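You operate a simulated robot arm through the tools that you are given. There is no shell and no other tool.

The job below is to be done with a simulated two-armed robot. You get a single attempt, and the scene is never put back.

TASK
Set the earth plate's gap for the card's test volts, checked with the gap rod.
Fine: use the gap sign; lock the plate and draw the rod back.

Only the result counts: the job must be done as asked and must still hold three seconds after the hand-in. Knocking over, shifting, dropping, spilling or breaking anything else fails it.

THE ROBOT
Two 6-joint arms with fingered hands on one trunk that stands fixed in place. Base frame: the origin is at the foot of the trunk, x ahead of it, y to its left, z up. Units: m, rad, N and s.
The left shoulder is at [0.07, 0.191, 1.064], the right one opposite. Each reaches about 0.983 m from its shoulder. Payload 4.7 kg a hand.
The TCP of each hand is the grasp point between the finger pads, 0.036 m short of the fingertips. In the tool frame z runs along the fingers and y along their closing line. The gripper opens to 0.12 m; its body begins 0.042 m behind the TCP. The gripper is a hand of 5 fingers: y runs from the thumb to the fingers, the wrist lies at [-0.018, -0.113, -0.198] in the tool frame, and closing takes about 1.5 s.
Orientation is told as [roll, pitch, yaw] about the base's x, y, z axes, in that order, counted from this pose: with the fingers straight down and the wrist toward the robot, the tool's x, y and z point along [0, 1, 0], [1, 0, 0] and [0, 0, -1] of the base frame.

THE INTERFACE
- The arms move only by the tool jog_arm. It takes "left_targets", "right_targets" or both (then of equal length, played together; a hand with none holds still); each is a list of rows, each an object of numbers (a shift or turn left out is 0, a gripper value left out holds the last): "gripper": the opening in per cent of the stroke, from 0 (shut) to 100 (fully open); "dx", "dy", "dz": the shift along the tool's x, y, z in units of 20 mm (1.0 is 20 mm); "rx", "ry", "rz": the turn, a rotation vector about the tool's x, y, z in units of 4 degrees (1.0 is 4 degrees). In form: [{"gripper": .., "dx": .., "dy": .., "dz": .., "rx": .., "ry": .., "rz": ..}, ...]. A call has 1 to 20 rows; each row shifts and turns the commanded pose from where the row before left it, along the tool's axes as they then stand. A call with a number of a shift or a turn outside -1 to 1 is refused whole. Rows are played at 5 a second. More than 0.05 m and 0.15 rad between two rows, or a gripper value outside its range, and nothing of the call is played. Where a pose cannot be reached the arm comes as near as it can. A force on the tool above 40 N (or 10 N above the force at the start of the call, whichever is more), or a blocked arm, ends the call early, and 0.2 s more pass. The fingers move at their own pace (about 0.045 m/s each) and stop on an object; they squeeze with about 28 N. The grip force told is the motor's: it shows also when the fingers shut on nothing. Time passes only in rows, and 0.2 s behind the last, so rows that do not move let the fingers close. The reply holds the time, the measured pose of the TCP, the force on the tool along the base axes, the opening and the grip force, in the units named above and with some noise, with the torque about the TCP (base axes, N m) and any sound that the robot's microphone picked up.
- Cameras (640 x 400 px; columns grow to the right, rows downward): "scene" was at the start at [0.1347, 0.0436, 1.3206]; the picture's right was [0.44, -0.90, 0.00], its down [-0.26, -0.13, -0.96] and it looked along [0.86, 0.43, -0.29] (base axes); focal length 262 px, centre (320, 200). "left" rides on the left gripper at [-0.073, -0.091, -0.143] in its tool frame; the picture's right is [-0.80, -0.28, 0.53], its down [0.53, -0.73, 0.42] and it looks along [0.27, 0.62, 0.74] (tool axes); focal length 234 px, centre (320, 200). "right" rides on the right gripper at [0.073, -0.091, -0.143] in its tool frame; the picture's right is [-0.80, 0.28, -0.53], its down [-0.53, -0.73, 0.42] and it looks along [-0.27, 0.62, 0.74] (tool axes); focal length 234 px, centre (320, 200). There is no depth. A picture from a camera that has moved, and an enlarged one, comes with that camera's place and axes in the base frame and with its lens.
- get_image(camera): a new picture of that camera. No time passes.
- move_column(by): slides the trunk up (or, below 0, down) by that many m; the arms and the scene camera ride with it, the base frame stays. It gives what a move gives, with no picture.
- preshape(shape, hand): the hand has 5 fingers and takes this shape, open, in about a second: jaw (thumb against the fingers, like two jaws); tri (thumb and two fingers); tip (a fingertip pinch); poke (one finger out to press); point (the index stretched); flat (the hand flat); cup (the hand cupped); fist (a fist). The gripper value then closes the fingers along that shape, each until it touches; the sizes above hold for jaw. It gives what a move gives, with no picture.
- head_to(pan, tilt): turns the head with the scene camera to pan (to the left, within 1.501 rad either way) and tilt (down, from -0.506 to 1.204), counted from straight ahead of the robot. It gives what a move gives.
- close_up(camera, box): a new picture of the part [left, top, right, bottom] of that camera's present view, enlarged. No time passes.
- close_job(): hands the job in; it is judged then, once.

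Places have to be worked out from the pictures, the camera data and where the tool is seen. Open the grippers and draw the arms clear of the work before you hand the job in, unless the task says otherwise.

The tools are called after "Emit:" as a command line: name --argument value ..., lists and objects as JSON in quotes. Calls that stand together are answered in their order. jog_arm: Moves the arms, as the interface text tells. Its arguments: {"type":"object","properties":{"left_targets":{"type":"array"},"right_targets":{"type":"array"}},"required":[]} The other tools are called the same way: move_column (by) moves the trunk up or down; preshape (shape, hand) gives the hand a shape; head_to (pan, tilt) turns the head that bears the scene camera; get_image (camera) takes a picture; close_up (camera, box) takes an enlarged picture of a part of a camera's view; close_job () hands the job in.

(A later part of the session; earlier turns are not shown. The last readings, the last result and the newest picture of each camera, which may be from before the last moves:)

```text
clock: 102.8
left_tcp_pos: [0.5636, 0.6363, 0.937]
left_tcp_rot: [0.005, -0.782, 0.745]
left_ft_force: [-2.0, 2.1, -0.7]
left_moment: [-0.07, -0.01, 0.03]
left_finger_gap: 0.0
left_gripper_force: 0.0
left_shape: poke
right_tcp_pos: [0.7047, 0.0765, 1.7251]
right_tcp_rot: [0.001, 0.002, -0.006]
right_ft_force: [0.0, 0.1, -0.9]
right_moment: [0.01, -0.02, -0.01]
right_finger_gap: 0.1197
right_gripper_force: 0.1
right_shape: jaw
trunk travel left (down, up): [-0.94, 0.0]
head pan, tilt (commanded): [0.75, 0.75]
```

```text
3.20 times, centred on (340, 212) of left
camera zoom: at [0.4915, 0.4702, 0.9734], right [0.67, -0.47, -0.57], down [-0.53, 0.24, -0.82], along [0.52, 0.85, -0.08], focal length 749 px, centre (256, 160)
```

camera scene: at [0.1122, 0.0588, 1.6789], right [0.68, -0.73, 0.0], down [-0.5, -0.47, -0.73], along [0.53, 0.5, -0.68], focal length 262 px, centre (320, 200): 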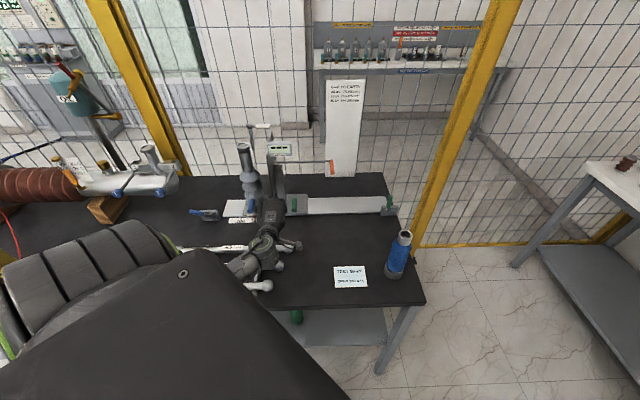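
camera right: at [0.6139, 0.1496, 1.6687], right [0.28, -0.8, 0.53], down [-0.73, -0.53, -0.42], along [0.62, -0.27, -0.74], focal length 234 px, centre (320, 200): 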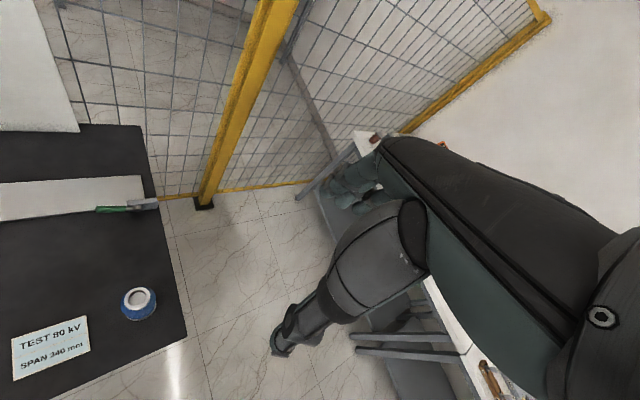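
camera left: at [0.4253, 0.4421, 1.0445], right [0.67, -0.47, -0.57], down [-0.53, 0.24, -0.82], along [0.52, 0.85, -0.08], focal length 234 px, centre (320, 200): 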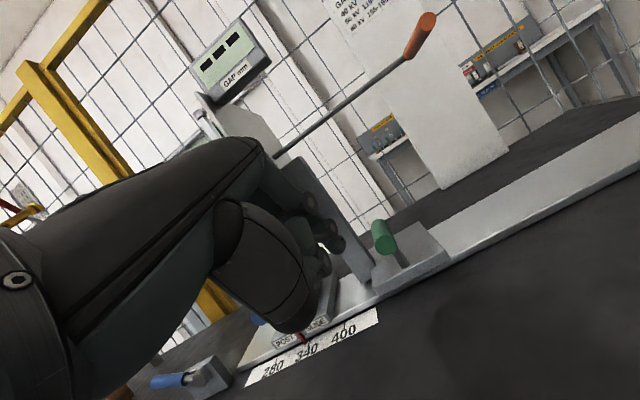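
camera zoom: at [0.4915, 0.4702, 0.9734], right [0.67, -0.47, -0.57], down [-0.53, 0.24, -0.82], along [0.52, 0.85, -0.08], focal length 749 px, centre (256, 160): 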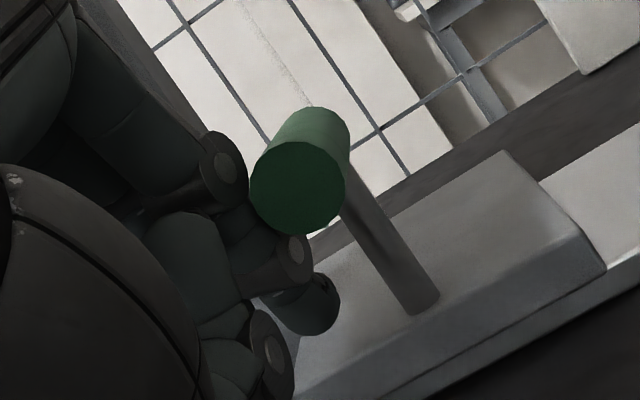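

The slide moves now with only about 3 N, so the clamp is released. I push on to the right by about 55 mm, then check.

Emit:
jog_arm --left_targets '[{"dx": -0.45}, {"dx": -0.45}, {"dx": -0.45}, {"dx": -0.45}, {"dx": -0.45}, {"dx": -0.4}]'

Emit:
get_image --camera "scene"

Emit:
close_up --camera "scene" --box '[216, 110, 344, 190]'

Emit:
close_up --camera "left" --box '[240, 150, 440, 275]'

```text
clock: 104.2
left_tcp_pos: [0.5982, 0.5974, 0.9367]
left_tcp_rot: [0.004, -0.78, 0.745]
left_ft_force: [-1.2, 1.9, -0.7]
left_moment: [-0.01, 0.0, -0.01]
left_finger_gap: 0.0
left_gripper_force: 0.1
left_shape: poke
right_tcp_pos: [0.7055, 0.0746, 1.7257]
right_tcp_rot: [0.0, 0.003, -0.004]
right_ft_force: [0.5, -0.7, -0.1]
right_moment: [0.0, 0.0, 0.03]
right_finger_gap: 0.1195
right_gripper_force: 0.1
right_shape: jaw
trunk travel left (down, up): [-0.94, 0.0]
head pan, tilt (commanded): [0.75, 0.75]
```

```text
taken
camera scene: at [0.1119, 0.0588, 1.6789], right [0.68, -0.73, 0.0], down [-0.5, -0.47, -0.73], along [0.53, 0.5, -0.68], focal length 262 px, centre (320, 200)
```

scene: 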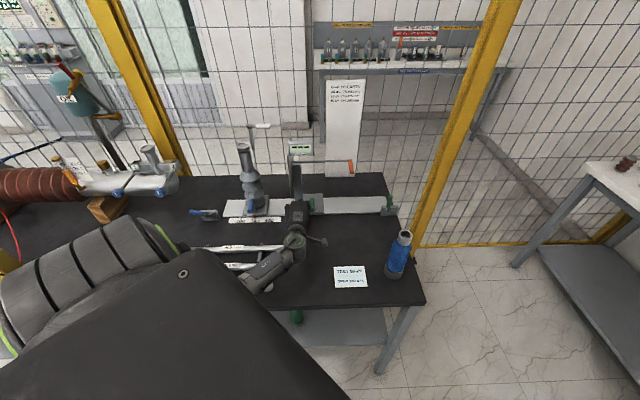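

```text
5.00 times, centred on (280, 150) of scene
camera zoom: at [0.1119, 0.0588, 1.6789], right [0.68, -0.73, 0.0], down [-0.5, -0.47, -0.73], along [0.53, 0.5, -0.68], focal length 1308 px, centre (520, 450)
```

zoom: 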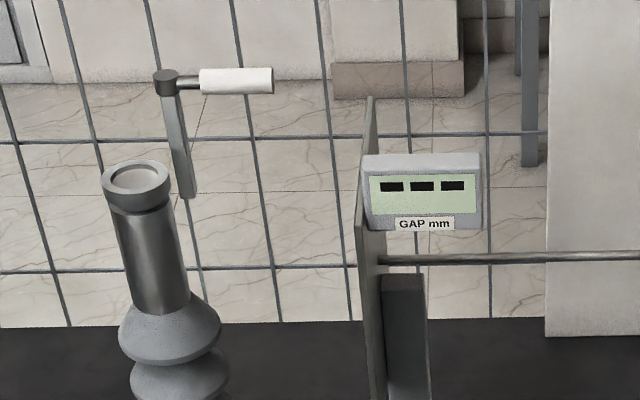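

```text
3.20 times, centred on (340, 212) of left
camera zoom: at [0.5268, 0.4315, 0.9734], right [0.67, -0.47, -0.57], down [-0.53, 0.24, -0.82], along [0.52, 0.85, -0.08], focal length 749 px, centre (256, 160)
```

zoom: 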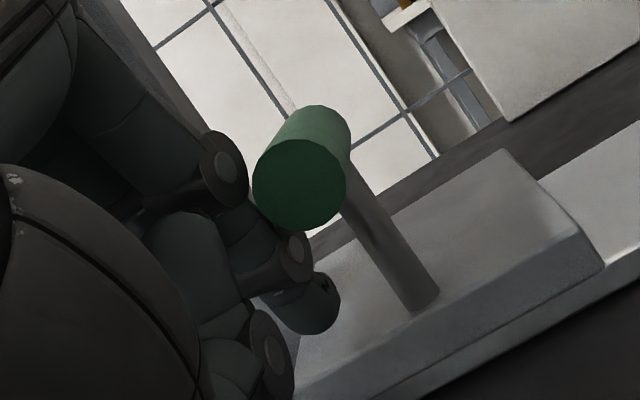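

The plate and the rod moved together by about 68 mm, so the gap is now about 138–140 mm. I push 20 mm further to the right.

Emit:
jog_arm --left_targets '[{"dx": -0.35}, {"dx": -0.35}, {"dx": -0.3}, {}]'

Emit:
close_up --camera "scene" --box '[216, 110, 344, 190]'

Emit:
get_image --camera "left"

```text
clock: 105.2
left_tcp_pos: [0.6145, 0.5833, 0.9369]
left_tcp_rot: [0.005, -0.782, 0.745]
left_ft_force: [-0.7, 0.9, -1.0]
left_moment: [-0.01, -0.04, -0.01]
left_finger_gap: 0.0
left_gripper_force: 0.1
left_shape: poke
right_tcp_pos: [0.7056, 0.0762, 1.7251]
right_tcp_rot: [0.0, 0.001, -0.006]
right_ft_force: [0.4, -0.8, -0.9]
right_moment: [0.0, 0.01, -0.01]
right_finger_gap: 0.1199
right_gripper_force: 0.2
right_shape: jaw
trunk travel left (down, up): [-0.94, 0.0]
head pan, tilt (commanded): [0.75, 0.75]
```

```text
5.00 times, centred on (280, 150) of scene
camera zoom: at [0.1116, 0.0591, 1.6789], right [0.68, -0.73, 0.0], down [-0.5, -0.47, -0.73], along [0.53, 0.5, -0.68], focal length 1308 px, centre (520, 450)
```

zoom: 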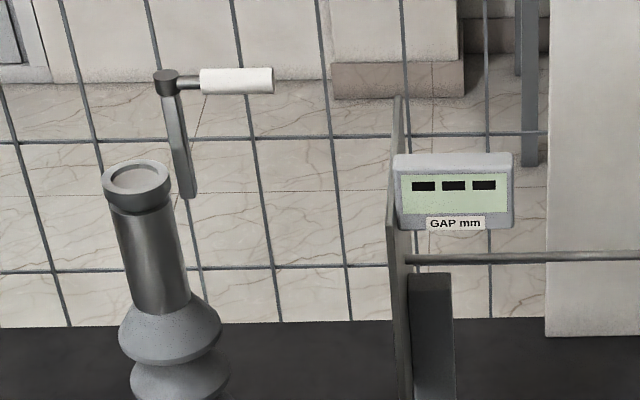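

```text
taken
camera left: at [0.5417, 0.4172, 0.9746], right [0.67, -0.47, -0.57], down [-0.53, 0.24, -0.82], along [0.52, 0.85, -0.08], focal length 234 px, centre (320, 200)
```

left: 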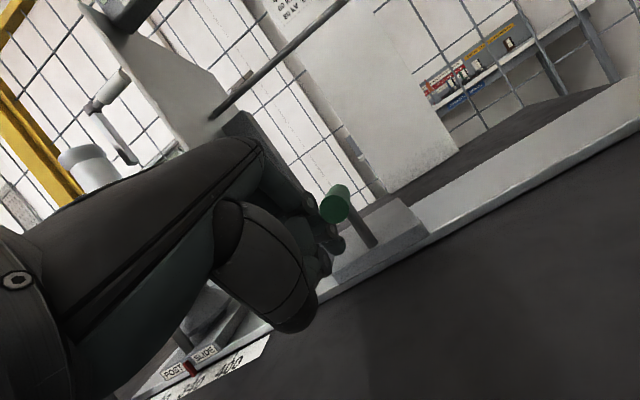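

The plate moved about 19 mm more, so I judge the gap at about 158–160 mm. I withdraw the finger from the knob and go toward the orange rod handle to check with the rod.

Emit:
jog_arm --left_targets '[{"dx": 0.4}, {"dz": -0.9}, {"dz": -0.9}, {"dz": -0.9}, {"dz": -0.9}, {"dz": -0.9}, {"dz": -0.9}, {"dy": 0.7, "dz": -0.7}, {"dy": 0.7, "dz": -0.7}, {"dy": 0.7, "dz": -0.7}, {"dy": 0.7, "dz": -0.7}]'

Emit:
jog_arm --left_targets '[{"dx": -0.9}, {"dx": -0.9}, {"dx": -0.9}, {"dx": -0.9}, {"dx": -0.9}, {"dx": -0.9}, {"dx": -0.9}, {"dx": -0.9}, {"dx": -0.9}, {"dx": -0.9}, {"dx": -0.9}, {"dx": -0.9}]'

Emit:
get_image --camera "scene"

Emit:
get_image --camera "left"

```text
clock: 107.6
left_tcp_pos: [0.5537, 0.5364, 1.0944]
left_tcp_rot: [0.006, -0.781, 0.745]
left_ft_force: [-0.5, 0.4, 0.4]
left_moment: [0.03, 0.02, 0.02]
left_finger_gap: 0.0
left_gripper_force: 0.0
left_shape: poke
right_tcp_pos: [0.706, 0.0751, 1.7244]
right_tcp_rot: [0.0, 0.002, -0.007]
right_ft_force: [-0.9, -0.9, -0.2]
right_moment: [0.01, 0.01, -0.02]
right_finger_gap: 0.1197
right_gripper_force: 0.1
right_shape: jaw
trunk travel left (down, up): [-0.94, 0.0]
head pan, tilt (commanded): [0.75, 0.75]
```

```text
clock: 110.2
left_tcp_pos: [0.702, 0.378, 1.0902]
left_tcp_rot: [0.005, -0.784, 0.745]
left_ft_force: [-0.9, -0.8, 0.6]
left_moment: [0.02, 0.01, 0.05]
left_finger_gap: 0.0
left_gripper_force: 0.0
left_shape: poke
right_tcp_pos: [0.7056, 0.0733, 1.726]
right_tcp_rot: [0.001, 0.003, -0.006]
right_ft_force: [0.4, 0.3, 0.1]
right_moment: [-0.04, 0.0, 0.03]
right_finger_gap: 0.1195
right_gripper_force: 0.1
right_shape: jaw
trunk travel left (down, up): [-0.94, 0.0]
head pan, tilt (commanded): [0.75, 0.75]
```

```text
taken
camera scene: at [0.1125, 0.0577, 1.6789], right [0.68, -0.73, 0.0], down [-0.5, -0.47, -0.73], along [0.53, 0.5, -0.68], focal length 262 px, centre (320, 200)
```

scene: 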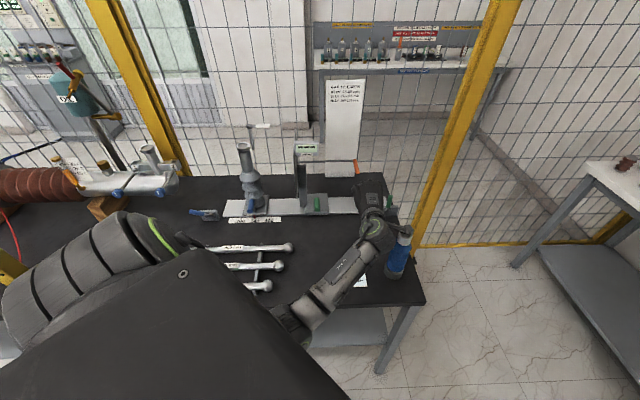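

```text
taken
camera left: at [0.6283, 0.2123, 1.1276], right [0.67, -0.47, -0.57], down [-0.53, 0.24, -0.81], along [0.52, 0.85, -0.08], focal length 234 px, centre (320, 200)
```

left: 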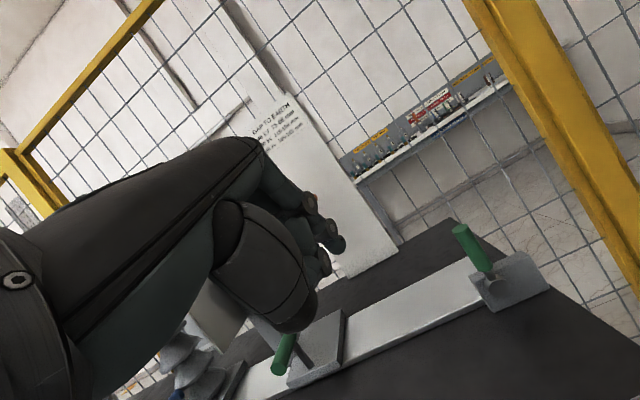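

The left camera bracket is hovering just above the blue insulator, so I raise the hand at once before going further.

Emit:
jog_arm --left_targets '[{"dy": 0.7, "dz": -0.7}, {"dy": 0.7, "dz": -0.7}, {"dy": 0.7, "dz": -0.7}, {"dy": 0.7, "dz": -0.7}]'

Emit:
close_up --camera "scene" --box '[280, 120, 440, 220]'

Emit:
get_image --camera "left"

```text
clock: 111.2
left_tcp_pos: [0.6994, 0.3777, 1.1722]
left_tcp_rot: [0.007, -0.782, 0.747]
left_ft_force: [0.1, 0.8, 0.2]
left_moment: [0.01, 0.01, -0.01]
left_finger_gap: 0.0
left_gripper_force: 0.1
left_shape: poke
right_tcp_pos: [0.7061, 0.0759, 1.7261]
right_tcp_rot: [-0.001, 0.003, -0.005]
right_ft_force: [-0.1, 0.5, -0.6]
right_moment: [0.01, 0.03, 0.02]
right_finger_gap: 0.1198
right_gripper_force: 0.0
right_shape: jaw
trunk travel left (down, up): [-0.94, 0.0]
head pan, tilt (commanded): [0.75, 0.75]
```

```text
4.00 times, centred on (360, 170) of scene
camera zoom: at [0.1117, 0.0586, 1.6789], right [0.68, -0.73, 0.0], down [-0.5, -0.47, -0.73], along [0.53, 0.5, -0.68], focal length 1047 px, centre (160, 320)
```

zoom: 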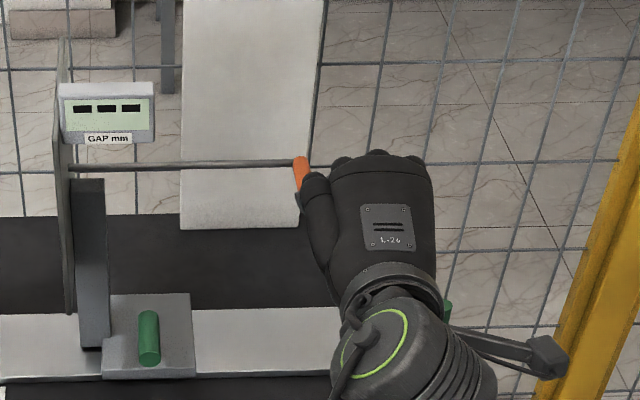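

```text
taken
camera left: at [0.6276, 0.2113, 1.2081], right [0.67, -0.47, -0.57], down [-0.53, 0.24, -0.82], along [0.52, 0.85, -0.08], focal length 234 px, centre (320, 200)
```

left: 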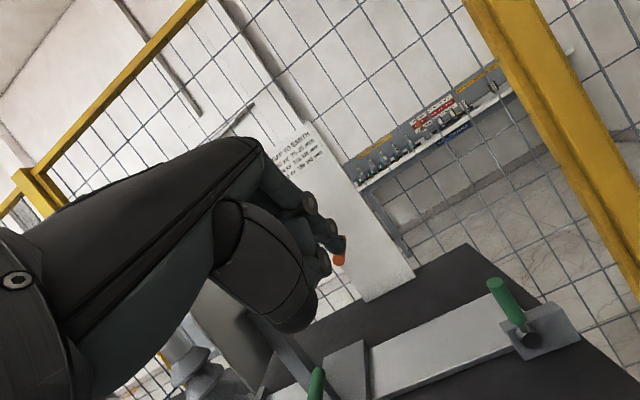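

The orange handle is at about u≈0.165, z≈1.11, sticking out toward the robot from n≈0.95 to 0.875. I bring the finger to its right side, keeping well above the insulator.

Emit:
jog_arm --left_targets '[{"dy": 0.8, "dx": -0.18}, {"dy": 0.8, "dx": -0.18}, {"dy": 0.75}, {"dz": 0.82}, {"dz": 0.82}, {"dz": 0.82}, {"dz": 0.82}, {"dz": 0.82}, {"dz": 0.82}]'

Emit:
close_up --camera "scene" --box '[280, 120, 440, 220]'

Emit:
close_up --camera "left" --box '[210, 150, 450, 300]'

```text
clock: 113.2
left_tcp_pos: [0.7802, 0.445, 1.133]
left_tcp_rot: [0.008, -0.782, 0.745]
left_ft_force: [0.0, -0.6, 0.4]
left_moment: [0.0, 0.03, 0.0]
left_finger_gap: 0.0
left_gripper_force: 0.0
left_shape: poke
right_tcp_pos: [0.707, 0.0755, 1.7259]
right_tcp_rot: [0.002, 0.002, -0.005]
right_ft_force: [0.4, -0.4, 0.1]
right_moment: [-0.01, 0.01, -0.01]
right_finger_gap: 0.1197
right_gripper_force: 0.1
right_shape: jaw
trunk travel left (down, up): [-0.94, 0.0]
head pan, tilt (commanded): [0.75, 0.75]
```

```text
4.00 times, centred on (360, 170) of scene
camera zoom: at [0.1124, 0.0589, 1.6789], right [0.68, -0.73, 0.0], down [-0.5, -0.47, -0.73], along [0.53, 0.5, -0.68], focal length 1047 px, centre (160, 320)
```

zoom: 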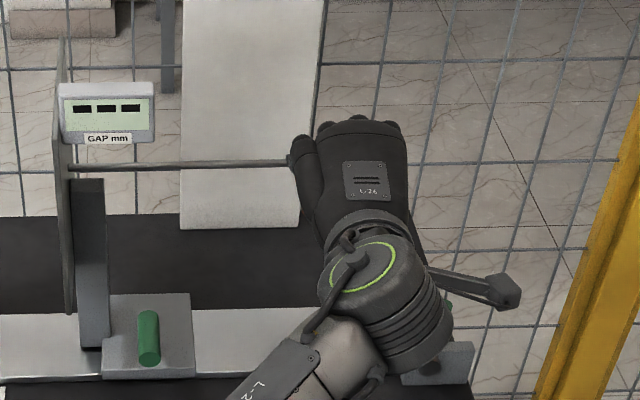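

```text
2.67 times, centred on (330, 225) of left
camera zoom: at [0.7088, 0.2791, 1.1707], right [0.67, -0.47, -0.57], down [-0.53, 0.24, -0.82], along [0.52, 0.85, -0.08], focal length 624 px, centre (293, 133)
```

zoom: 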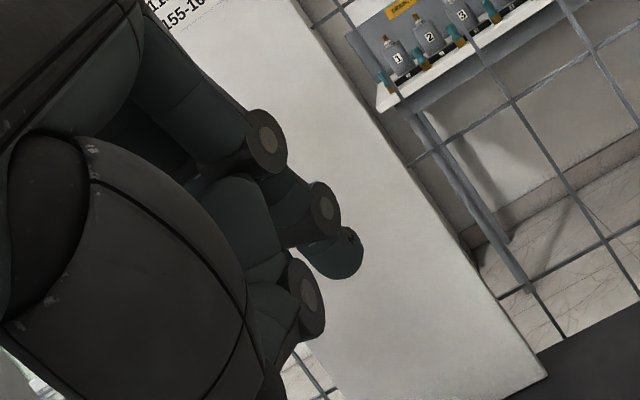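

The finger is right of the orange handle with no contact force yet. I push slowly to the left and watch whether the rod moves.

Emit:
jog_arm --left_targets '[{"dx": 0.4}, {"dx": 0.4}, {"dx": 0.4}, {"dx": 0.4}]'

Emit:
close_up --camera "scene" --box '[240, 110, 400, 210]'

Emit:
close_up --camera "left" --box '[210, 150, 450, 300]'

```text
clock: 114.2
left_tcp_pos: [0.7582, 0.4691, 1.1353]
left_tcp_rot: [0.004, -0.782, 0.745]
left_ft_force: [0.9, 0.5, 0.0]
left_moment: [-0.02, 0.0, -0.03]
left_finger_gap: 0.0
left_gripper_force: 0.0
left_shape: poke
right_tcp_pos: [0.7056, 0.0757, 1.7259]
right_tcp_rot: [0.001, 0.002, -0.005]
right_ft_force: [0.5, 0.5, 0.2]
right_moment: [-0.05, 0.0, 0.01]
right_finger_gap: 0.1195
right_gripper_force: 0.1
right_shape: jaw
trunk travel left (down, up): [-0.94, 0.0]
head pan, tilt (commanded): [0.75, 0.75]
```

```text
4.00 times, centred on (320, 160) of scene
camera zoom: at [0.1115, 0.059, 1.6789], right [0.68, -0.73, 0.0], down [-0.5, -0.47, -0.73], along [0.53, 0.5, -0.68], focal length 1047 px, centre (320, 360)
```

zoom: 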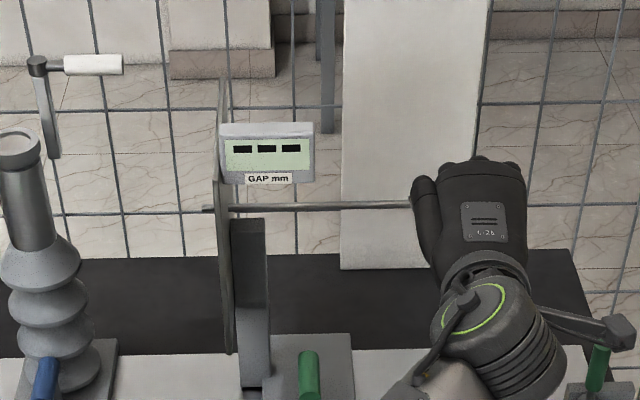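

```text
2.67 times, centred on (330, 225) of left
camera zoom: at [0.6853, 0.3021, 1.171], right [0.67, -0.47, -0.57], down [-0.53, 0.24, -0.82], along [0.52, 0.85, -0.08], focal length 624 px, centre (293, 133)
```

zoom: 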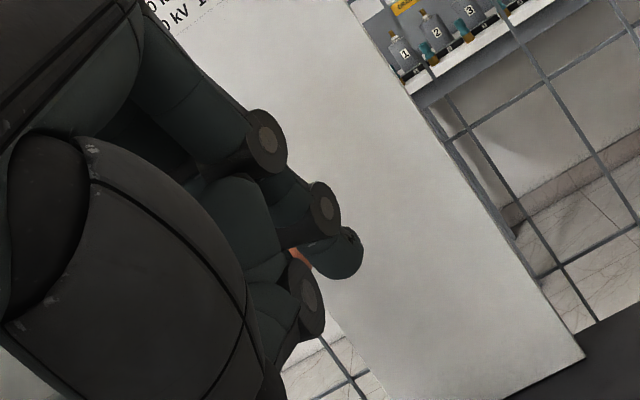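

The rod is sliding in easily; its tip now shows on the left side of the plate. I push on by about 100 mm.

Emit:
jog_arm --left_targets '[{"dx": 0.5}, {"dx": 0.5}, {"dx": 0.5}, {"dx": 0.5}, {"dx": 0.5}, {"dx": 0.5}, {"dx": 0.5}, {"dx": 0.5}, {"dx": 0.5}, {"dx": 0.5}]'

Emit:
close_up --camera "scene" --box '[220, 110, 380, 210]'

Emit:
close_up --camera "left" --box '[210, 150, 450, 300]'

```text
clock: 116.4
left_tcp_pos: [0.6905, 0.54, 1.1336]
left_tcp_rot: [0.005, -0.782, 0.746]
left_ft_force: [0.1, 0.1, -0.2]
left_moment: [-0.02, -0.01, 0.02]
left_finger_gap: 0.0
left_gripper_force: 0.0
left_shape: poke
right_tcp_pos: [0.705, 0.0751, 1.7264]
right_tcp_rot: [0.001, 0.003, -0.006]
right_ft_force: [-0.3, -0.7, -0.2]
right_moment: [-0.01, 0.02, -0.01]
right_finger_gap: 0.1197
right_gripper_force: 0.1
right_shape: jaw
trunk travel left (down, up): [-0.94, 0.0]
head pan, tilt (commanded): [0.75, 0.75]
```

```text
4.00 times, centred on (300, 160) of scene
camera zoom: at [0.1114, 0.0589, 1.6789], right [0.68, -0.73, 0.0], down [-0.5, -0.47, -0.73], along [0.53, 0.5, -0.68], focal length 1047 px, centre (400, 360)
```

zoom: 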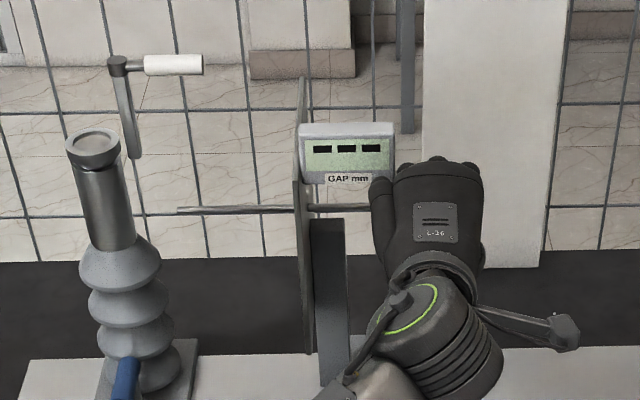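

```text
2.67 times, centred on (330, 225) of left
camera zoom: at [0.618, 0.3743, 1.1705], right [0.67, -0.47, -0.57], down [-0.53, 0.24, -0.82], along [0.52, 0.85, -0.08], focal length 624 px, centre (293, 133)
```

zoom: 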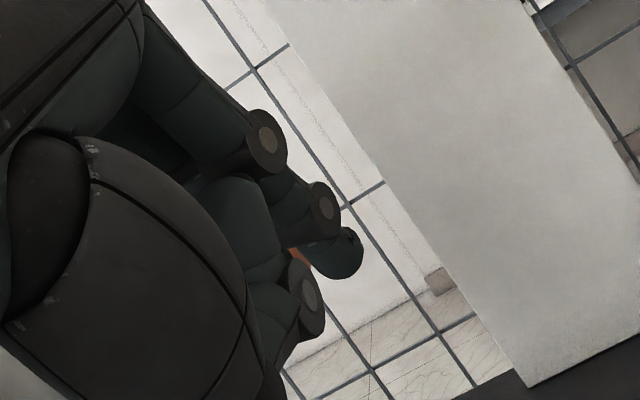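

The rod tip is about 40 mm from the post, but the hand is getting close under the gap display, which rides on the free plate. I ease off to the right, tilt the hand flatter by 18° and lower it a little so it passes in front of the display.

Emit:
jog_arm --left_targets '[{"dx": -0.4}, {"rx": -0.9}, {"rx": -0.9}, {"rx": -0.9}, {"rx": -0.9}, {"rx": -0.9}, {"dy": -0.31, "dz": 0.15}, {"dy": -0.31, "dz": 0.15}]'

Emit:
close_up --camera "scene" --box '[220, 110, 380, 210]'

Emit:
get_image --camera "left"

```text
clock: 118.2
left_tcp_pos: [0.6965, 0.5346, 1.1199]
left_tcp_rot: [0.01, -1.095, 0.742]
left_ft_force: [-0.2, 0.2, 0.1]
left_moment: [0.0, 0.01, 0.0]
left_finger_gap: 0.0002
left_gripper_force: 0.1
left_shape: poke
right_tcp_pos: [0.7061, 0.0752, 1.7258]
right_tcp_rot: [-0.001, 0.003, -0.007]
right_ft_force: [-0.9, 0.3, 1.4]
right_moment: [-0.02, -0.01, 0.03]
right_finger_gap: 0.1199
right_gripper_force: 0.1
right_shape: jaw
trunk travel left (down, up): [-0.94, 0.0]
head pan, tilt (commanded): [0.75, 0.75]
```

```text
4.00 times, centred on (300, 160) of scene
camera zoom: at [0.1119, 0.0587, 1.6789], right [0.68, -0.73, 0.0], down [-0.5, -0.47, -0.73], along [0.53, 0.5, -0.68], focal length 1047 px, centre (400, 360)
```

zoom: 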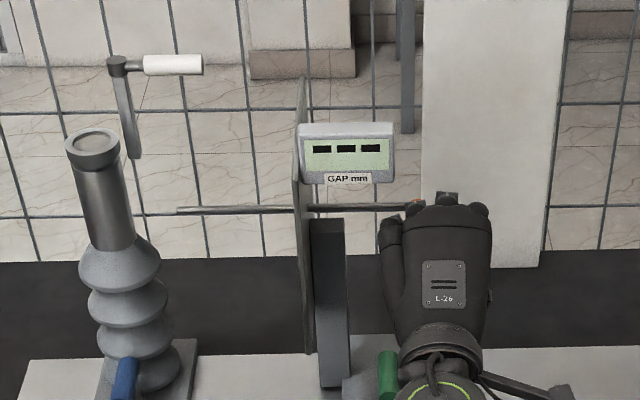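

```text
taken
camera left: at [0.6212, 0.3668, 1.1043], right [0.8, -0.36, -0.49], down [-0.33, 0.42, -0.84], along [0.51, 0.83, 0.22], focal length 234 px, centre (320, 200)
```

left: 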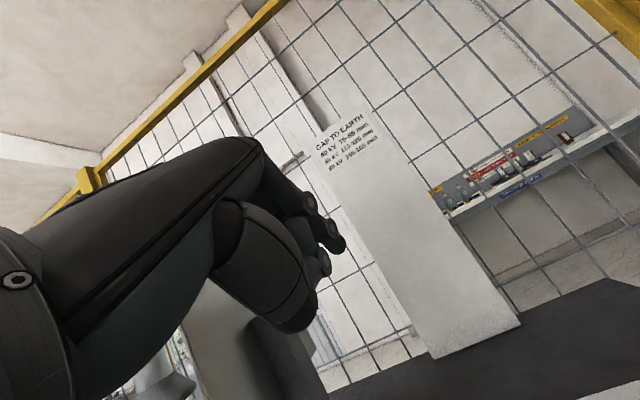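

The hand now sits lower, in front of and below the display. I resume pushing left in small steps.

Emit:
jog_arm --left_targets '[{"dx": 0.35}, {"dx": 0.35}, {"dx": 0.35}, {"dx": 0.35}]'

Emit:
close_up --camera "scene" --box '[220, 110, 380, 210]'

```text
clock: 119.2
left_tcp_pos: [0.6763, 0.5539, 1.1209]
left_tcp_rot: [0.009, -1.098, 0.743]
left_ft_force: [0.5, -0.3, -0.2]
left_moment: [0.04, -0.01, 0.0]
left_finger_gap: 0.0
left_gripper_force: 0.1
left_shape: poke
right_tcp_pos: [0.7053, 0.075, 1.7252]
right_tcp_rot: [0.001, 0.001, -0.004]
right_ft_force: [0.4, 0.2, -0.2]
right_moment: [-0.02, -0.04, 0.0]
right_finger_gap: 0.1197
right_gripper_force: 0.1
right_shape: jaw
trunk travel left (down, up): [-0.94, 0.0]
head pan, tilt (commanded): [0.75, 0.75]
```

```text
4.00 times, centred on (300, 160) of scene
camera zoom: at [0.1116, 0.0589, 1.6789], right [0.68, -0.73, 0.0], down [-0.5, -0.47, -0.73], along [0.53, 0.5, -0.68], focal length 1047 px, centre (400, 360)
```

zoom: 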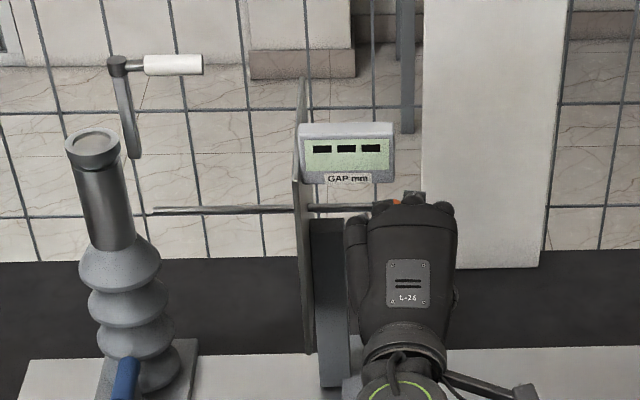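

The rod tip is about 18 mm short of the post's column. I push a further 16 mm in small steps.

Emit:
jog_arm --left_targets '[{"dx": 0.3}, {"dx": 0.25}, {"dx": 0.15}, {"dx": 0.1}]'

Emit:
close_up --camera "scene" --box '[220, 110, 348, 190]'

```text
clock: 120.2
left_tcp_pos: [0.6657, 0.5657, 1.1214]
left_tcp_rot: [0.009, -1.097, 0.741]
left_ft_force: [0.4, -0.5, -0.3]
left_moment: [-0.04, 0.0, 0.01]
left_finger_gap: 0.0002
left_gripper_force: 0.0
left_shape: poke
right_tcp_pos: [0.7061, 0.0746, 1.725]
right_tcp_rot: [0.001, 0.001, -0.005]
right_ft_force: [0.4, 0.2, 0.3]
right_moment: [0.0, -0.04, 0.0]
right_finger_gap: 0.1196
right_gripper_force: 0.0
right_shape: jaw
trunk travel left (down, up): [-0.94, 0.0]
head pan, tilt (commanded): [0.75, 0.75]
```

```text
5.00 times, centred on (284, 150) of scene
camera zoom: at [0.1119, 0.0585, 1.6789], right [0.68, -0.73, 0.0], down [-0.5, -0.47, -0.73], along [0.53, 0.5, -0.68], focal length 1308 px, centre (500, 450)
```

zoom: 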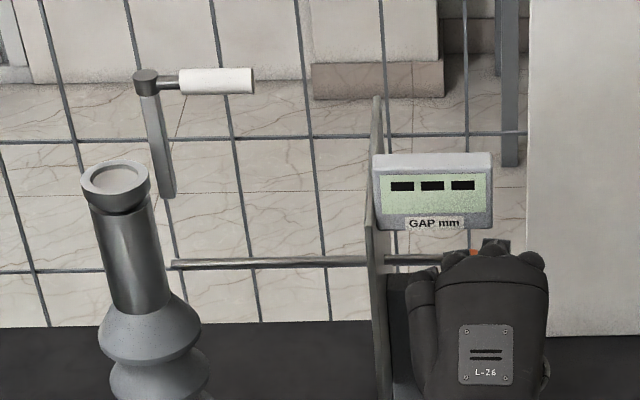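

The tip is almost at the column. I nudge on by a few millimetres and watch the display.

Emit:
jog_arm --left_targets '[{"dx": 0.1}, {"dx": 0.08}]'

Emit:
close_up --camera "scene" --box '[220, 110, 348, 190]'

```text
clock: 120.8
left_tcp_pos: [0.6627, 0.5696, 1.122]
left_tcp_rot: [0.009, -1.097, 0.741]
left_ft_force: [-0.2, -1.2, 0.9]
left_moment: [0.02, -0.01, -0.01]
left_finger_gap: 0.0
left_gripper_force: 0.1
left_shape: poke
right_tcp_pos: [0.705, 0.0745, 1.726]
right_tcp_rot: [0.001, 0.001, -0.005]
right_ft_force: [0.2, -0.2, 0.5]
right_moment: [0.02, 0.01, 0.02]
right_finger_gap: 0.1197
right_gripper_force: 0.1
right_shape: jaw
trunk travel left (down, up): [-0.94, 0.0]
head pan, tilt (commanded): [0.75, 0.75]
```

```text
5.00 times, centred on (284, 150) of scene
camera zoom: at [0.1117, 0.0585, 1.6789], right [0.68, -0.73, 0.0], down [-0.5, -0.47, -0.73], along [0.53, 0.5, -0.68], focal length 1308 px, centre (500, 450)
```

zoom: 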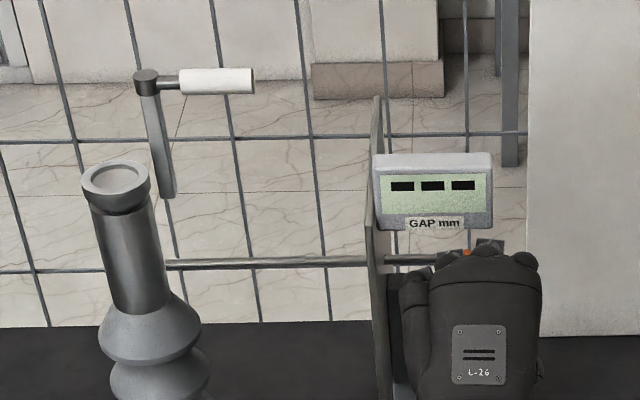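

The tip has just reached the column's outline, but the display still shows dashes. I nudge on a little more.

Emit:
jog_arm --left_targets '[{"dx": 0.1}, {"dx": 0.1}]'

Emit:
close_up --camera "scene" --box '[220, 110, 348, 190]'

```text
clock: 121.4
left_tcp_pos: [0.661, 0.5712, 1.1215]
left_tcp_rot: [0.008, -1.095, 0.742]
left_ft_force: [1.0, -2.1, 1.0]
left_moment: [-0.03, -0.04, -0.06]
left_finger_gap: 0.0
left_gripper_force: 0.1
left_shape: poke
right_tcp_pos: [0.7054, 0.0747, 1.7256]
right_tcp_rot: [0.0, 0.002, -0.006]
right_ft_force: [0.3, -0.3, 0.6]
right_moment: [0.02, -0.03, 0.03]
right_finger_gap: 0.1196
right_gripper_force: 0.0
right_shape: jaw
trunk travel left (down, up): [-0.94, 0.0]
head pan, tilt (commanded): [0.75, 0.75]
```

```text
5.00 times, centred on (284, 150) of scene
camera zoom: at [0.1121, 0.058, 1.6789], right [0.68, -0.73, 0.0], down [-0.5, -0.47, -0.73], along [0.53, 0.5, -0.68], focal length 1308 px, centre (500, 450)
```

zoom: 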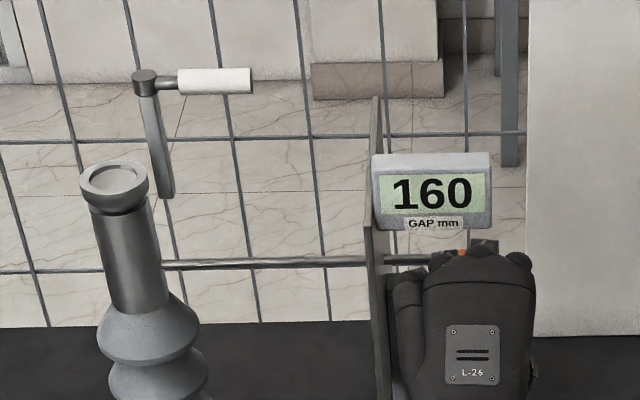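

The display reads 160 mm, exactly mid-range for 80 kV (155–165). I leave the rod in contact, ease the hand away to the right and back out, to go and lock the plate.

Emit:
jog_arm --left_targets '[{"dx": -0.3}, {"dx": -0.4}, {"dz": -0.8}, {"dz": -0.9}, {"dz": -0.9}, {"dz": -0.9}, {"dz": -0.9}, {"dz": -0.9}]'

Emit:
close_up --camera "scene" --box '[220, 110, 380, 210]'

Emit:
get_image --camera "left"

```text
clock: 123.2
left_tcp_pos: [0.6009, 0.498, 1.1692]
left_tcp_rot: [0.011, -1.097, 0.74]
left_ft_force: [-0.2, 0.1, 0.5]
left_moment: [0.02, -0.02, 0.01]
left_finger_gap: 0.0002
left_gripper_force: 0.1
left_shape: poke
right_tcp_pos: [0.7055, 0.0746, 1.725]
right_tcp_rot: [0.0, 0.002, -0.007]
right_ft_force: [-0.6, -0.2, -0.6]
right_moment: [-0.05, 0.01, -0.01]
right_finger_gap: 0.1198
right_gripper_force: 0.2
right_shape: jaw
trunk travel left (down, up): [-0.94, 0.0]
head pan, tilt (commanded): [0.75, 0.75]
```

```text
4.00 times, centred on (300, 160) of scene
camera zoom: at [0.1114, 0.0579, 1.679], right [0.68, -0.73, 0.0], down [-0.5, -0.47, -0.73], along [0.53, 0.5, -0.68], focal length 1047 px, centre (400, 360)
```

zoom: 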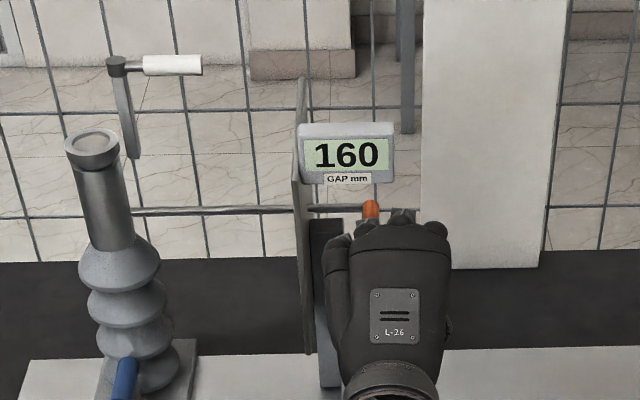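

```text
taken
camera left: at [0.5262, 0.3301, 1.1526], right [0.8, -0.35, -0.49], down [-0.33, 0.42, -0.84], along [0.51, 0.83, 0.22], focal length 234 px, centre (320, 200)
```

left: 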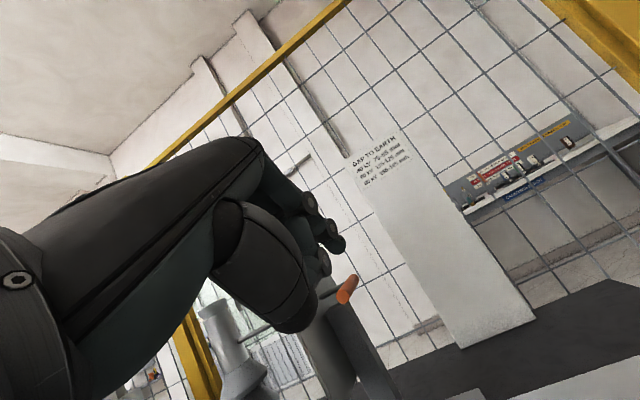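

The display holds 160 mm with the hand away. I now turn the hand so the fingers point mostly down, with less yaw, for pushing the lock lever back from its right side.

Emit:
jog_arm --left_targets '[{"rx": 0.97}, {"rx": 0.97}, {"rx": 0.97}, {"rx": 0.97}, {"rx": 0.97}, {"rx": 0.97}, {"rx": 0.97}, {"rx": 0.97}, {"rx": 0.97}, {"rx": 0.97}, {"rx": 0.97}, {"ry": -0.335, "rz": 0.92}, {"ry": -0.335, "rz": 0.92}, {"ry": -0.335, "rz": 0.92}, {"ry": -0.335, "rz": 0.92}, {"ry": -0.335, "rz": 0.92}]'

Emit:
jog_arm --left_targets '[{"dx": -0.94, "dy": 0.35, "dz": 0.03}, {"dx": -0.94, "dy": 0.35, "dz": 0.03}, {"dx": -0.94, "dy": 0.35, "dz": 0.03}, {"dx": -0.94, "dy": 0.35, "dz": 0.03}, {"dx": -0.94, "dy": 0.35, "dz": 0.03}, {"dx": -0.94, "dy": 0.35, "dz": 0.03}, {"dx": -0.94, "dy": 0.35, "dz": 0.03}, {"dx": -0.94, "dy": 0.35, "dz": 0.03}, {"dx": -0.94, "dy": 0.35, "dz": 0.03}, {"dx": -0.94, "dy": 0.35, "dz": 0.03}, {"dx": -0.94, "dy": 0.35, "dz": 0.03}, {"dx": -0.94, "dy": 0.35, "dz": 0.03}, {"dx": -0.94, "dy": 0.35, "dz": 0.03}, {"dx": -0.94, "dy": 0.35, "dz": 0.03}, {"dx": -0.94, "dy": 0.35, "dz": 0.03}, {"dx": -0.94, "dy": 0.35, "dz": 0.03}]'

Emit:
get_image --camera "scene"

Emit:
get_image --camera "left"

```text
clock: 126.6
left_tcp_pos: [0.6017, 0.498, 1.1709]
left_tcp_rot: [0.003, -0.35, 0.406]
left_ft_force: [0.3, -0.7, 0.6]
left_moment: [0.02, 0.02, 0.02]
left_finger_gap: 0.0
left_gripper_force: 0.0
left_shape: poke
right_tcp_pos: [0.7046, 0.0758, 1.7253]
right_tcp_rot: [0.0, 0.0, -0.006]
right_ft_force: [-0.3, -0.2, 0.6]
right_moment: [0.0, -0.03, 0.01]
right_finger_gap: 0.1196
right_gripper_force: 0.1
right_shape: jaw
trunk travel left (down, up): [-0.94, 0.0]
head pan, tilt (commanded): [0.75, 0.75]
```

```text
clock: 130.0
left_tcp_pos: [0.8203, 0.264, 1.1978]
left_tcp_rot: [0.005, -0.351, 0.404]
left_ft_force: [-0.1, 0.2, 0.2]
left_moment: [-0.01, -0.02, -0.01]
left_finger_gap: 0.0
left_gripper_force: 0.1
left_shape: poke
right_tcp_pos: [0.7062, 0.0738, 1.7254]
right_tcp_rot: [0.0, 0.001, -0.005]
right_ft_force: [-0.1, 0.3, 0.0]
right_moment: [0.05, 0.02, 0.0]
right_finger_gap: 0.1197
right_gripper_force: 0.1
right_shape: jaw
trunk travel left (down, up): [-0.94, 0.0]
head pan, tilt (commanded): [0.75, 0.75]
```

```text
taken
camera scene: at [0.1126, 0.0577, 1.6789], right [0.68, -0.73, 0.0], down [-0.5, -0.47, -0.73], along [0.53, 0.5, -0.68], focal length 262 px, centre (320, 200)
```

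scene: 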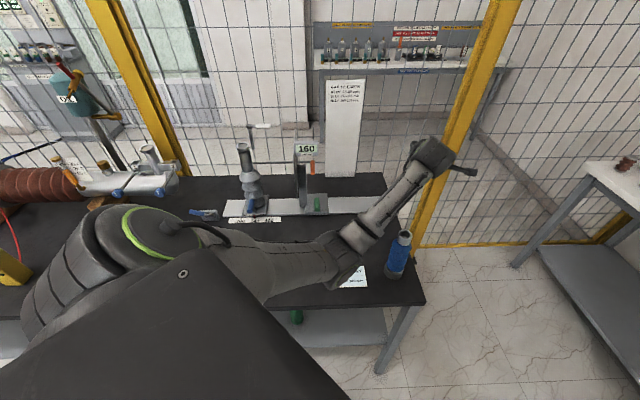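

```text
taken
camera left: at [0.7251, 0.1435, 1.3001], right [0.24, -0.77, -0.59], down [-0.71, 0.28, -0.65], along [0.66, 0.58, -0.48], focal length 234 px, centre (320, 200)
```

left: 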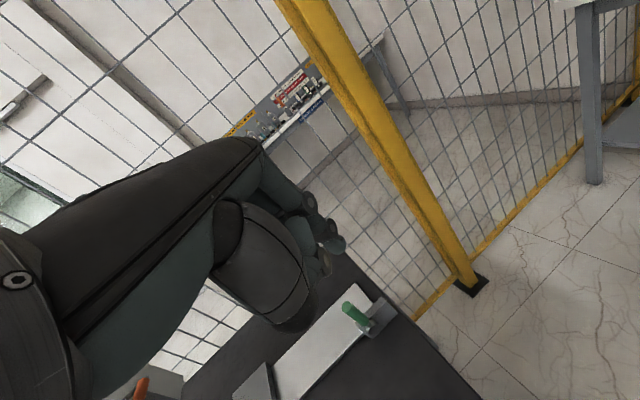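

The hand is right of the lever at u≈0.366, well above the insulator. I move forward and down to just above the lever's height and check.

Emit:
jog_arm --left_targets '[{"dx": 0.27, "dy": 0.46, "dz": 0.93}, {"dx": 0.27, "dy": 0.46, "dz": 0.93}, {"dx": 0.27, "dy": 0.46, "dz": 0.93}, {"dx": 0.27, "dy": 0.46, "dz": 0.93}, {"dx": 0.27, "dy": 0.46, "dz": 0.93}, {"dx": 0.27, "dy": 0.46, "dz": 0.93}, {"dx": 0.27, "dy": 0.46, "dz": 0.93}]'

Emit:
close_up --camera "scene" --box '[340, 130, 468, 210]'

Emit:
close_up --camera "left" --box '[210, 150, 450, 300]'

```text
clock: 131.6
left_tcp_pos: [0.9035, 0.3418, 1.0956]
left_tcp_rot: [0.005, -0.35, 0.407]
left_ft_force: [0.3, -0.5, 0.5]
left_moment: [0.0, 0.02, 0.04]
left_finger_gap: 0.0
left_gripper_force: 0.0
left_shape: poke
right_tcp_pos: [0.7063, 0.0751, 1.7252]
right_tcp_rot: [-0.002, 0.001, -0.004]
right_ft_force: [0.1, -0.1, 1.1]
right_moment: [-0.03, 0.02, -0.03]
right_finger_gap: 0.1196
right_gripper_force: 0.1
right_shape: jaw
trunk travel left (down, up): [-0.94, 0.0]
head pan, tilt (commanded): [0.75, 0.75]
```

```text
5.00 times, centred on (404, 170) of scene
camera zoom: at [0.1126, 0.0592, 1.6788], right [0.68, -0.73, 0.0], down [-0.5, -0.47, -0.73], along [0.53, 0.5, -0.68], focal length 1308 px, centre (-100, 350)
```

zoom: 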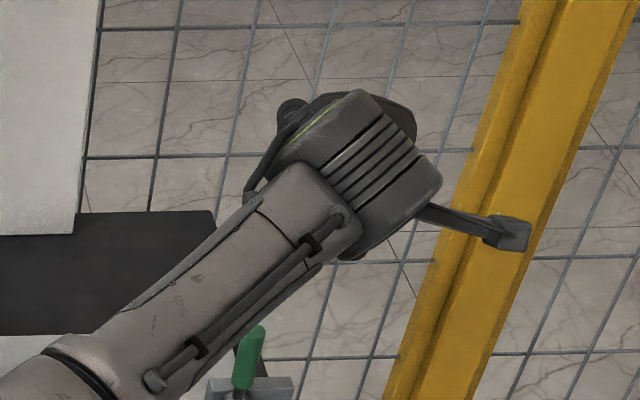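

```text
2.67 times, centred on (330, 225) of left
camera zoom: at [0.8078, 0.2209, 1.1984], right [0.24, -0.77, -0.59], down [-0.71, 0.28, -0.65], along [0.66, 0.58, -0.48], focal length 624 px, centre (293, 133)
```

zoom: 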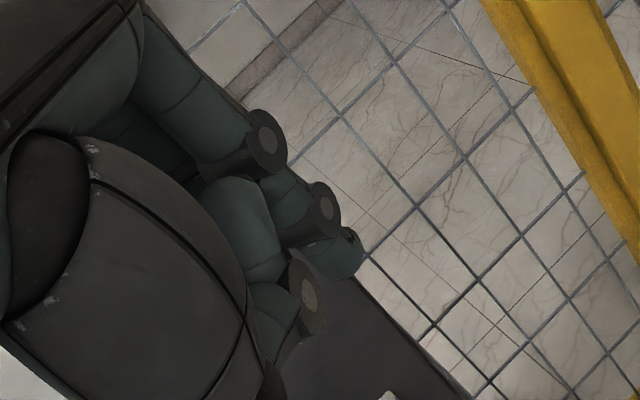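

The finger is about 14 mm right of the upright handle's line. I lower it beside the handle.

Emit:
jog_arm --left_targets '[{"dy": -0.3, "dz": 0.83}, {"dy": -0.3, "dz": 0.83}, {"dy": -0.3, "dz": 0.83}, {"dy": -0.3, "dz": 0.83}, {"dy": -0.3, "dz": 0.83}]'

Emit:
close_up --camera "scene" --box '[340, 150, 436, 210]'

Emit:
get_image --camera "left"

```text
clock: 132.8
left_tcp_pos: [0.9024, 0.3421, 1.0083]
left_tcp_rot: [0.005, -0.351, 0.407]
left_ft_force: [0.6, -1.1, 0.6]
left_moment: [-0.01, 0.0, -0.02]
left_finger_gap: 0.0
left_gripper_force: 0.0
left_shape: poke
right_tcp_pos: [0.706, 0.0761, 1.7249]
right_tcp_rot: [0.0, 0.002, -0.006]
right_ft_force: [-0.3, 0.9, 0.2]
right_moment: [0.0, 0.02, 0.01]
right_finger_gap: 0.1197
right_gripper_force: 0.0
right_shape: jaw
trunk travel left (down, up): [-0.94, 0.0]
head pan, tilt (commanded): [0.75, 0.75]
```

```text
6.67 times, centred on (388, 180) of scene
camera zoom: at [0.1125, 0.0588, 1.6789], right [0.68, -0.73, 0.0], down [-0.5, -0.47, -0.73], along [0.53, 0.5, -0.68], focal length 1745 px, centre (-133, 333)
```

zoom: 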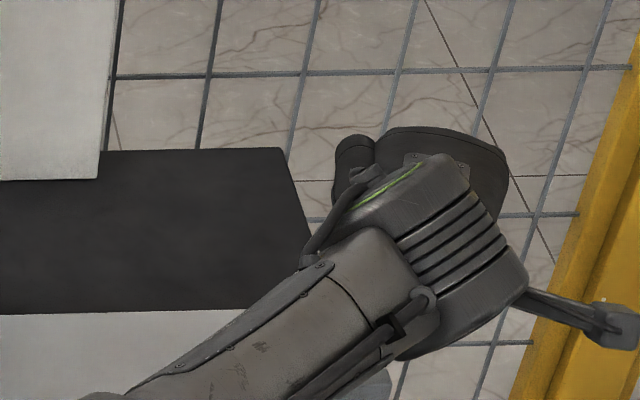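

```text
taken
camera left: at [0.8058, 0.2217, 1.1105], right [0.24, -0.77, -0.59], down [-0.71, 0.28, -0.65], along [0.66, 0.58, -0.48], focal length 234 px, centre (320, 200)
```

left: 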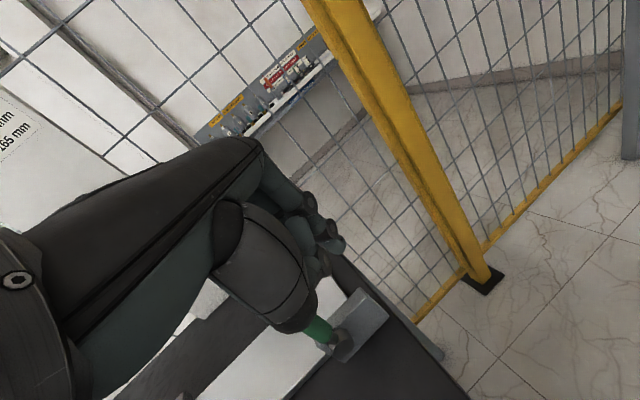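

The lever is just left of the fingertip, with no contact force yet. I push to the left in small steps against the handle.

Emit:
jog_arm --left_targets '[{"dx": 0.35, "dy": -0.12, "dz": -0.04}, {"dx": 0.35, "dy": -0.12, "dz": -0.04}, {"dx": 0.35, "dy": -0.12, "dz": -0.04}, {"dx": 0.35, "dy": -0.12, "dz": -0.04}]'

Emit:
get_image --camera "left"

Emit:
close_up --camera "left" --box '[230, 230, 430, 355]'

```text
clock: 133.8
left_tcp_pos: [0.8812, 0.3646, 1.0072]
left_tcp_rot: [0.006, -0.35, 0.406]
left_ft_force: [0.3, -0.9, 0.5]
left_moment: [-0.05, -0.03, -0.03]
left_finger_gap: 0.0
left_gripper_force: 0.1
left_shape: poke
right_tcp_pos: [0.7047, 0.0758, 1.7257]
right_tcp_rot: [-0.001, 0.002, -0.004]
right_ft_force: [-0.6, 0.2, -0.4]
right_moment: [-0.01, 0.01, -0.06]
right_finger_gap: 0.1197
right_gripper_force: 0.1
right_shape: jaw
trunk travel left (down, up): [-0.94, 0.0]
head pan, tilt (commanded): [0.75, 0.75]
```

```text
taken
camera left: at [0.7854, 0.244, 1.1109], right [0.24, -0.77, -0.59], down [-0.71, 0.28, -0.65], along [0.66, 0.58, -0.48], focal length 234 px, centre (320, 200)
```

left: 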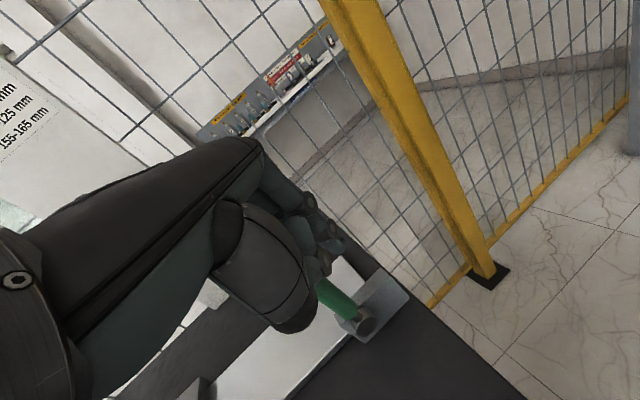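

```text
3.20 times, centred on (330, 292) of left
camera zoom: at [0.7854, 0.244, 1.1109], right [0.24, -0.77, -0.59], down [-0.71, 0.28, -0.65], along [0.66, 0.58, -0.48], focal length 749 px, centre (288, -96)
```

zoom: 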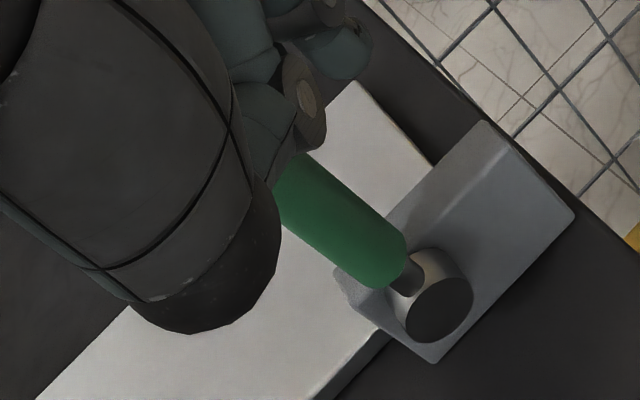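

There is still no contact at u≈0.334. I continue left in small steps until the handle is felt.

Emit:
jog_arm --left_targets '[{"dx": 0.25, "dy": -0.08, "dz": -0.03}, {"dx": 0.25, "dy": -0.08, "dz": -0.03}, {"dx": 0.25, "dy": -0.08, "dz": -0.03}, {"dx": 0.25, "dy": -0.08, "dz": -0.03}]'

Emit:
close_up --camera "left" --box '[230, 230, 430, 355]'

```text
clock: 134.8
left_tcp_pos: [0.868, 0.3795, 1.0091]
left_tcp_rot: [0.004, -0.353, 0.407]
left_ft_force: [0.3, -0.5, -0.4]
left_moment: [-0.04, 0.0, 0.02]
left_finger_gap: 0.0001
left_gripper_force: 0.2
left_shape: poke
right_tcp_pos: [0.7049, 0.0759, 1.7268]
right_tcp_rot: [0.001, 0.001, -0.004]
right_ft_force: [0.3, 0.2, -0.3]
right_moment: [0.01, -0.01, -0.02]
right_finger_gap: 0.1198
right_gripper_force: 0.1
right_shape: jaw
trunk travel left (down, up): [-0.94, 0.0]
head pan, tilt (commanded): [0.75, 0.75]
```

```text
3.20 times, centred on (330, 292) of left
camera zoom: at [0.7724, 0.2589, 1.1123], right [0.24, -0.77, -0.59], down [-0.71, 0.28, -0.65], along [0.66, 0.58, -0.48], focal length 749 px, centre (288, -96)
```

zoom: 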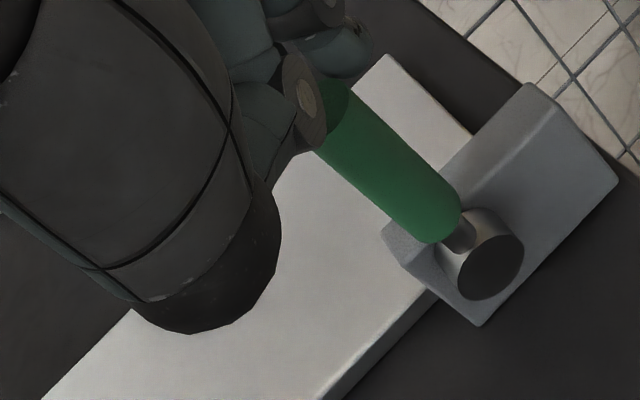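

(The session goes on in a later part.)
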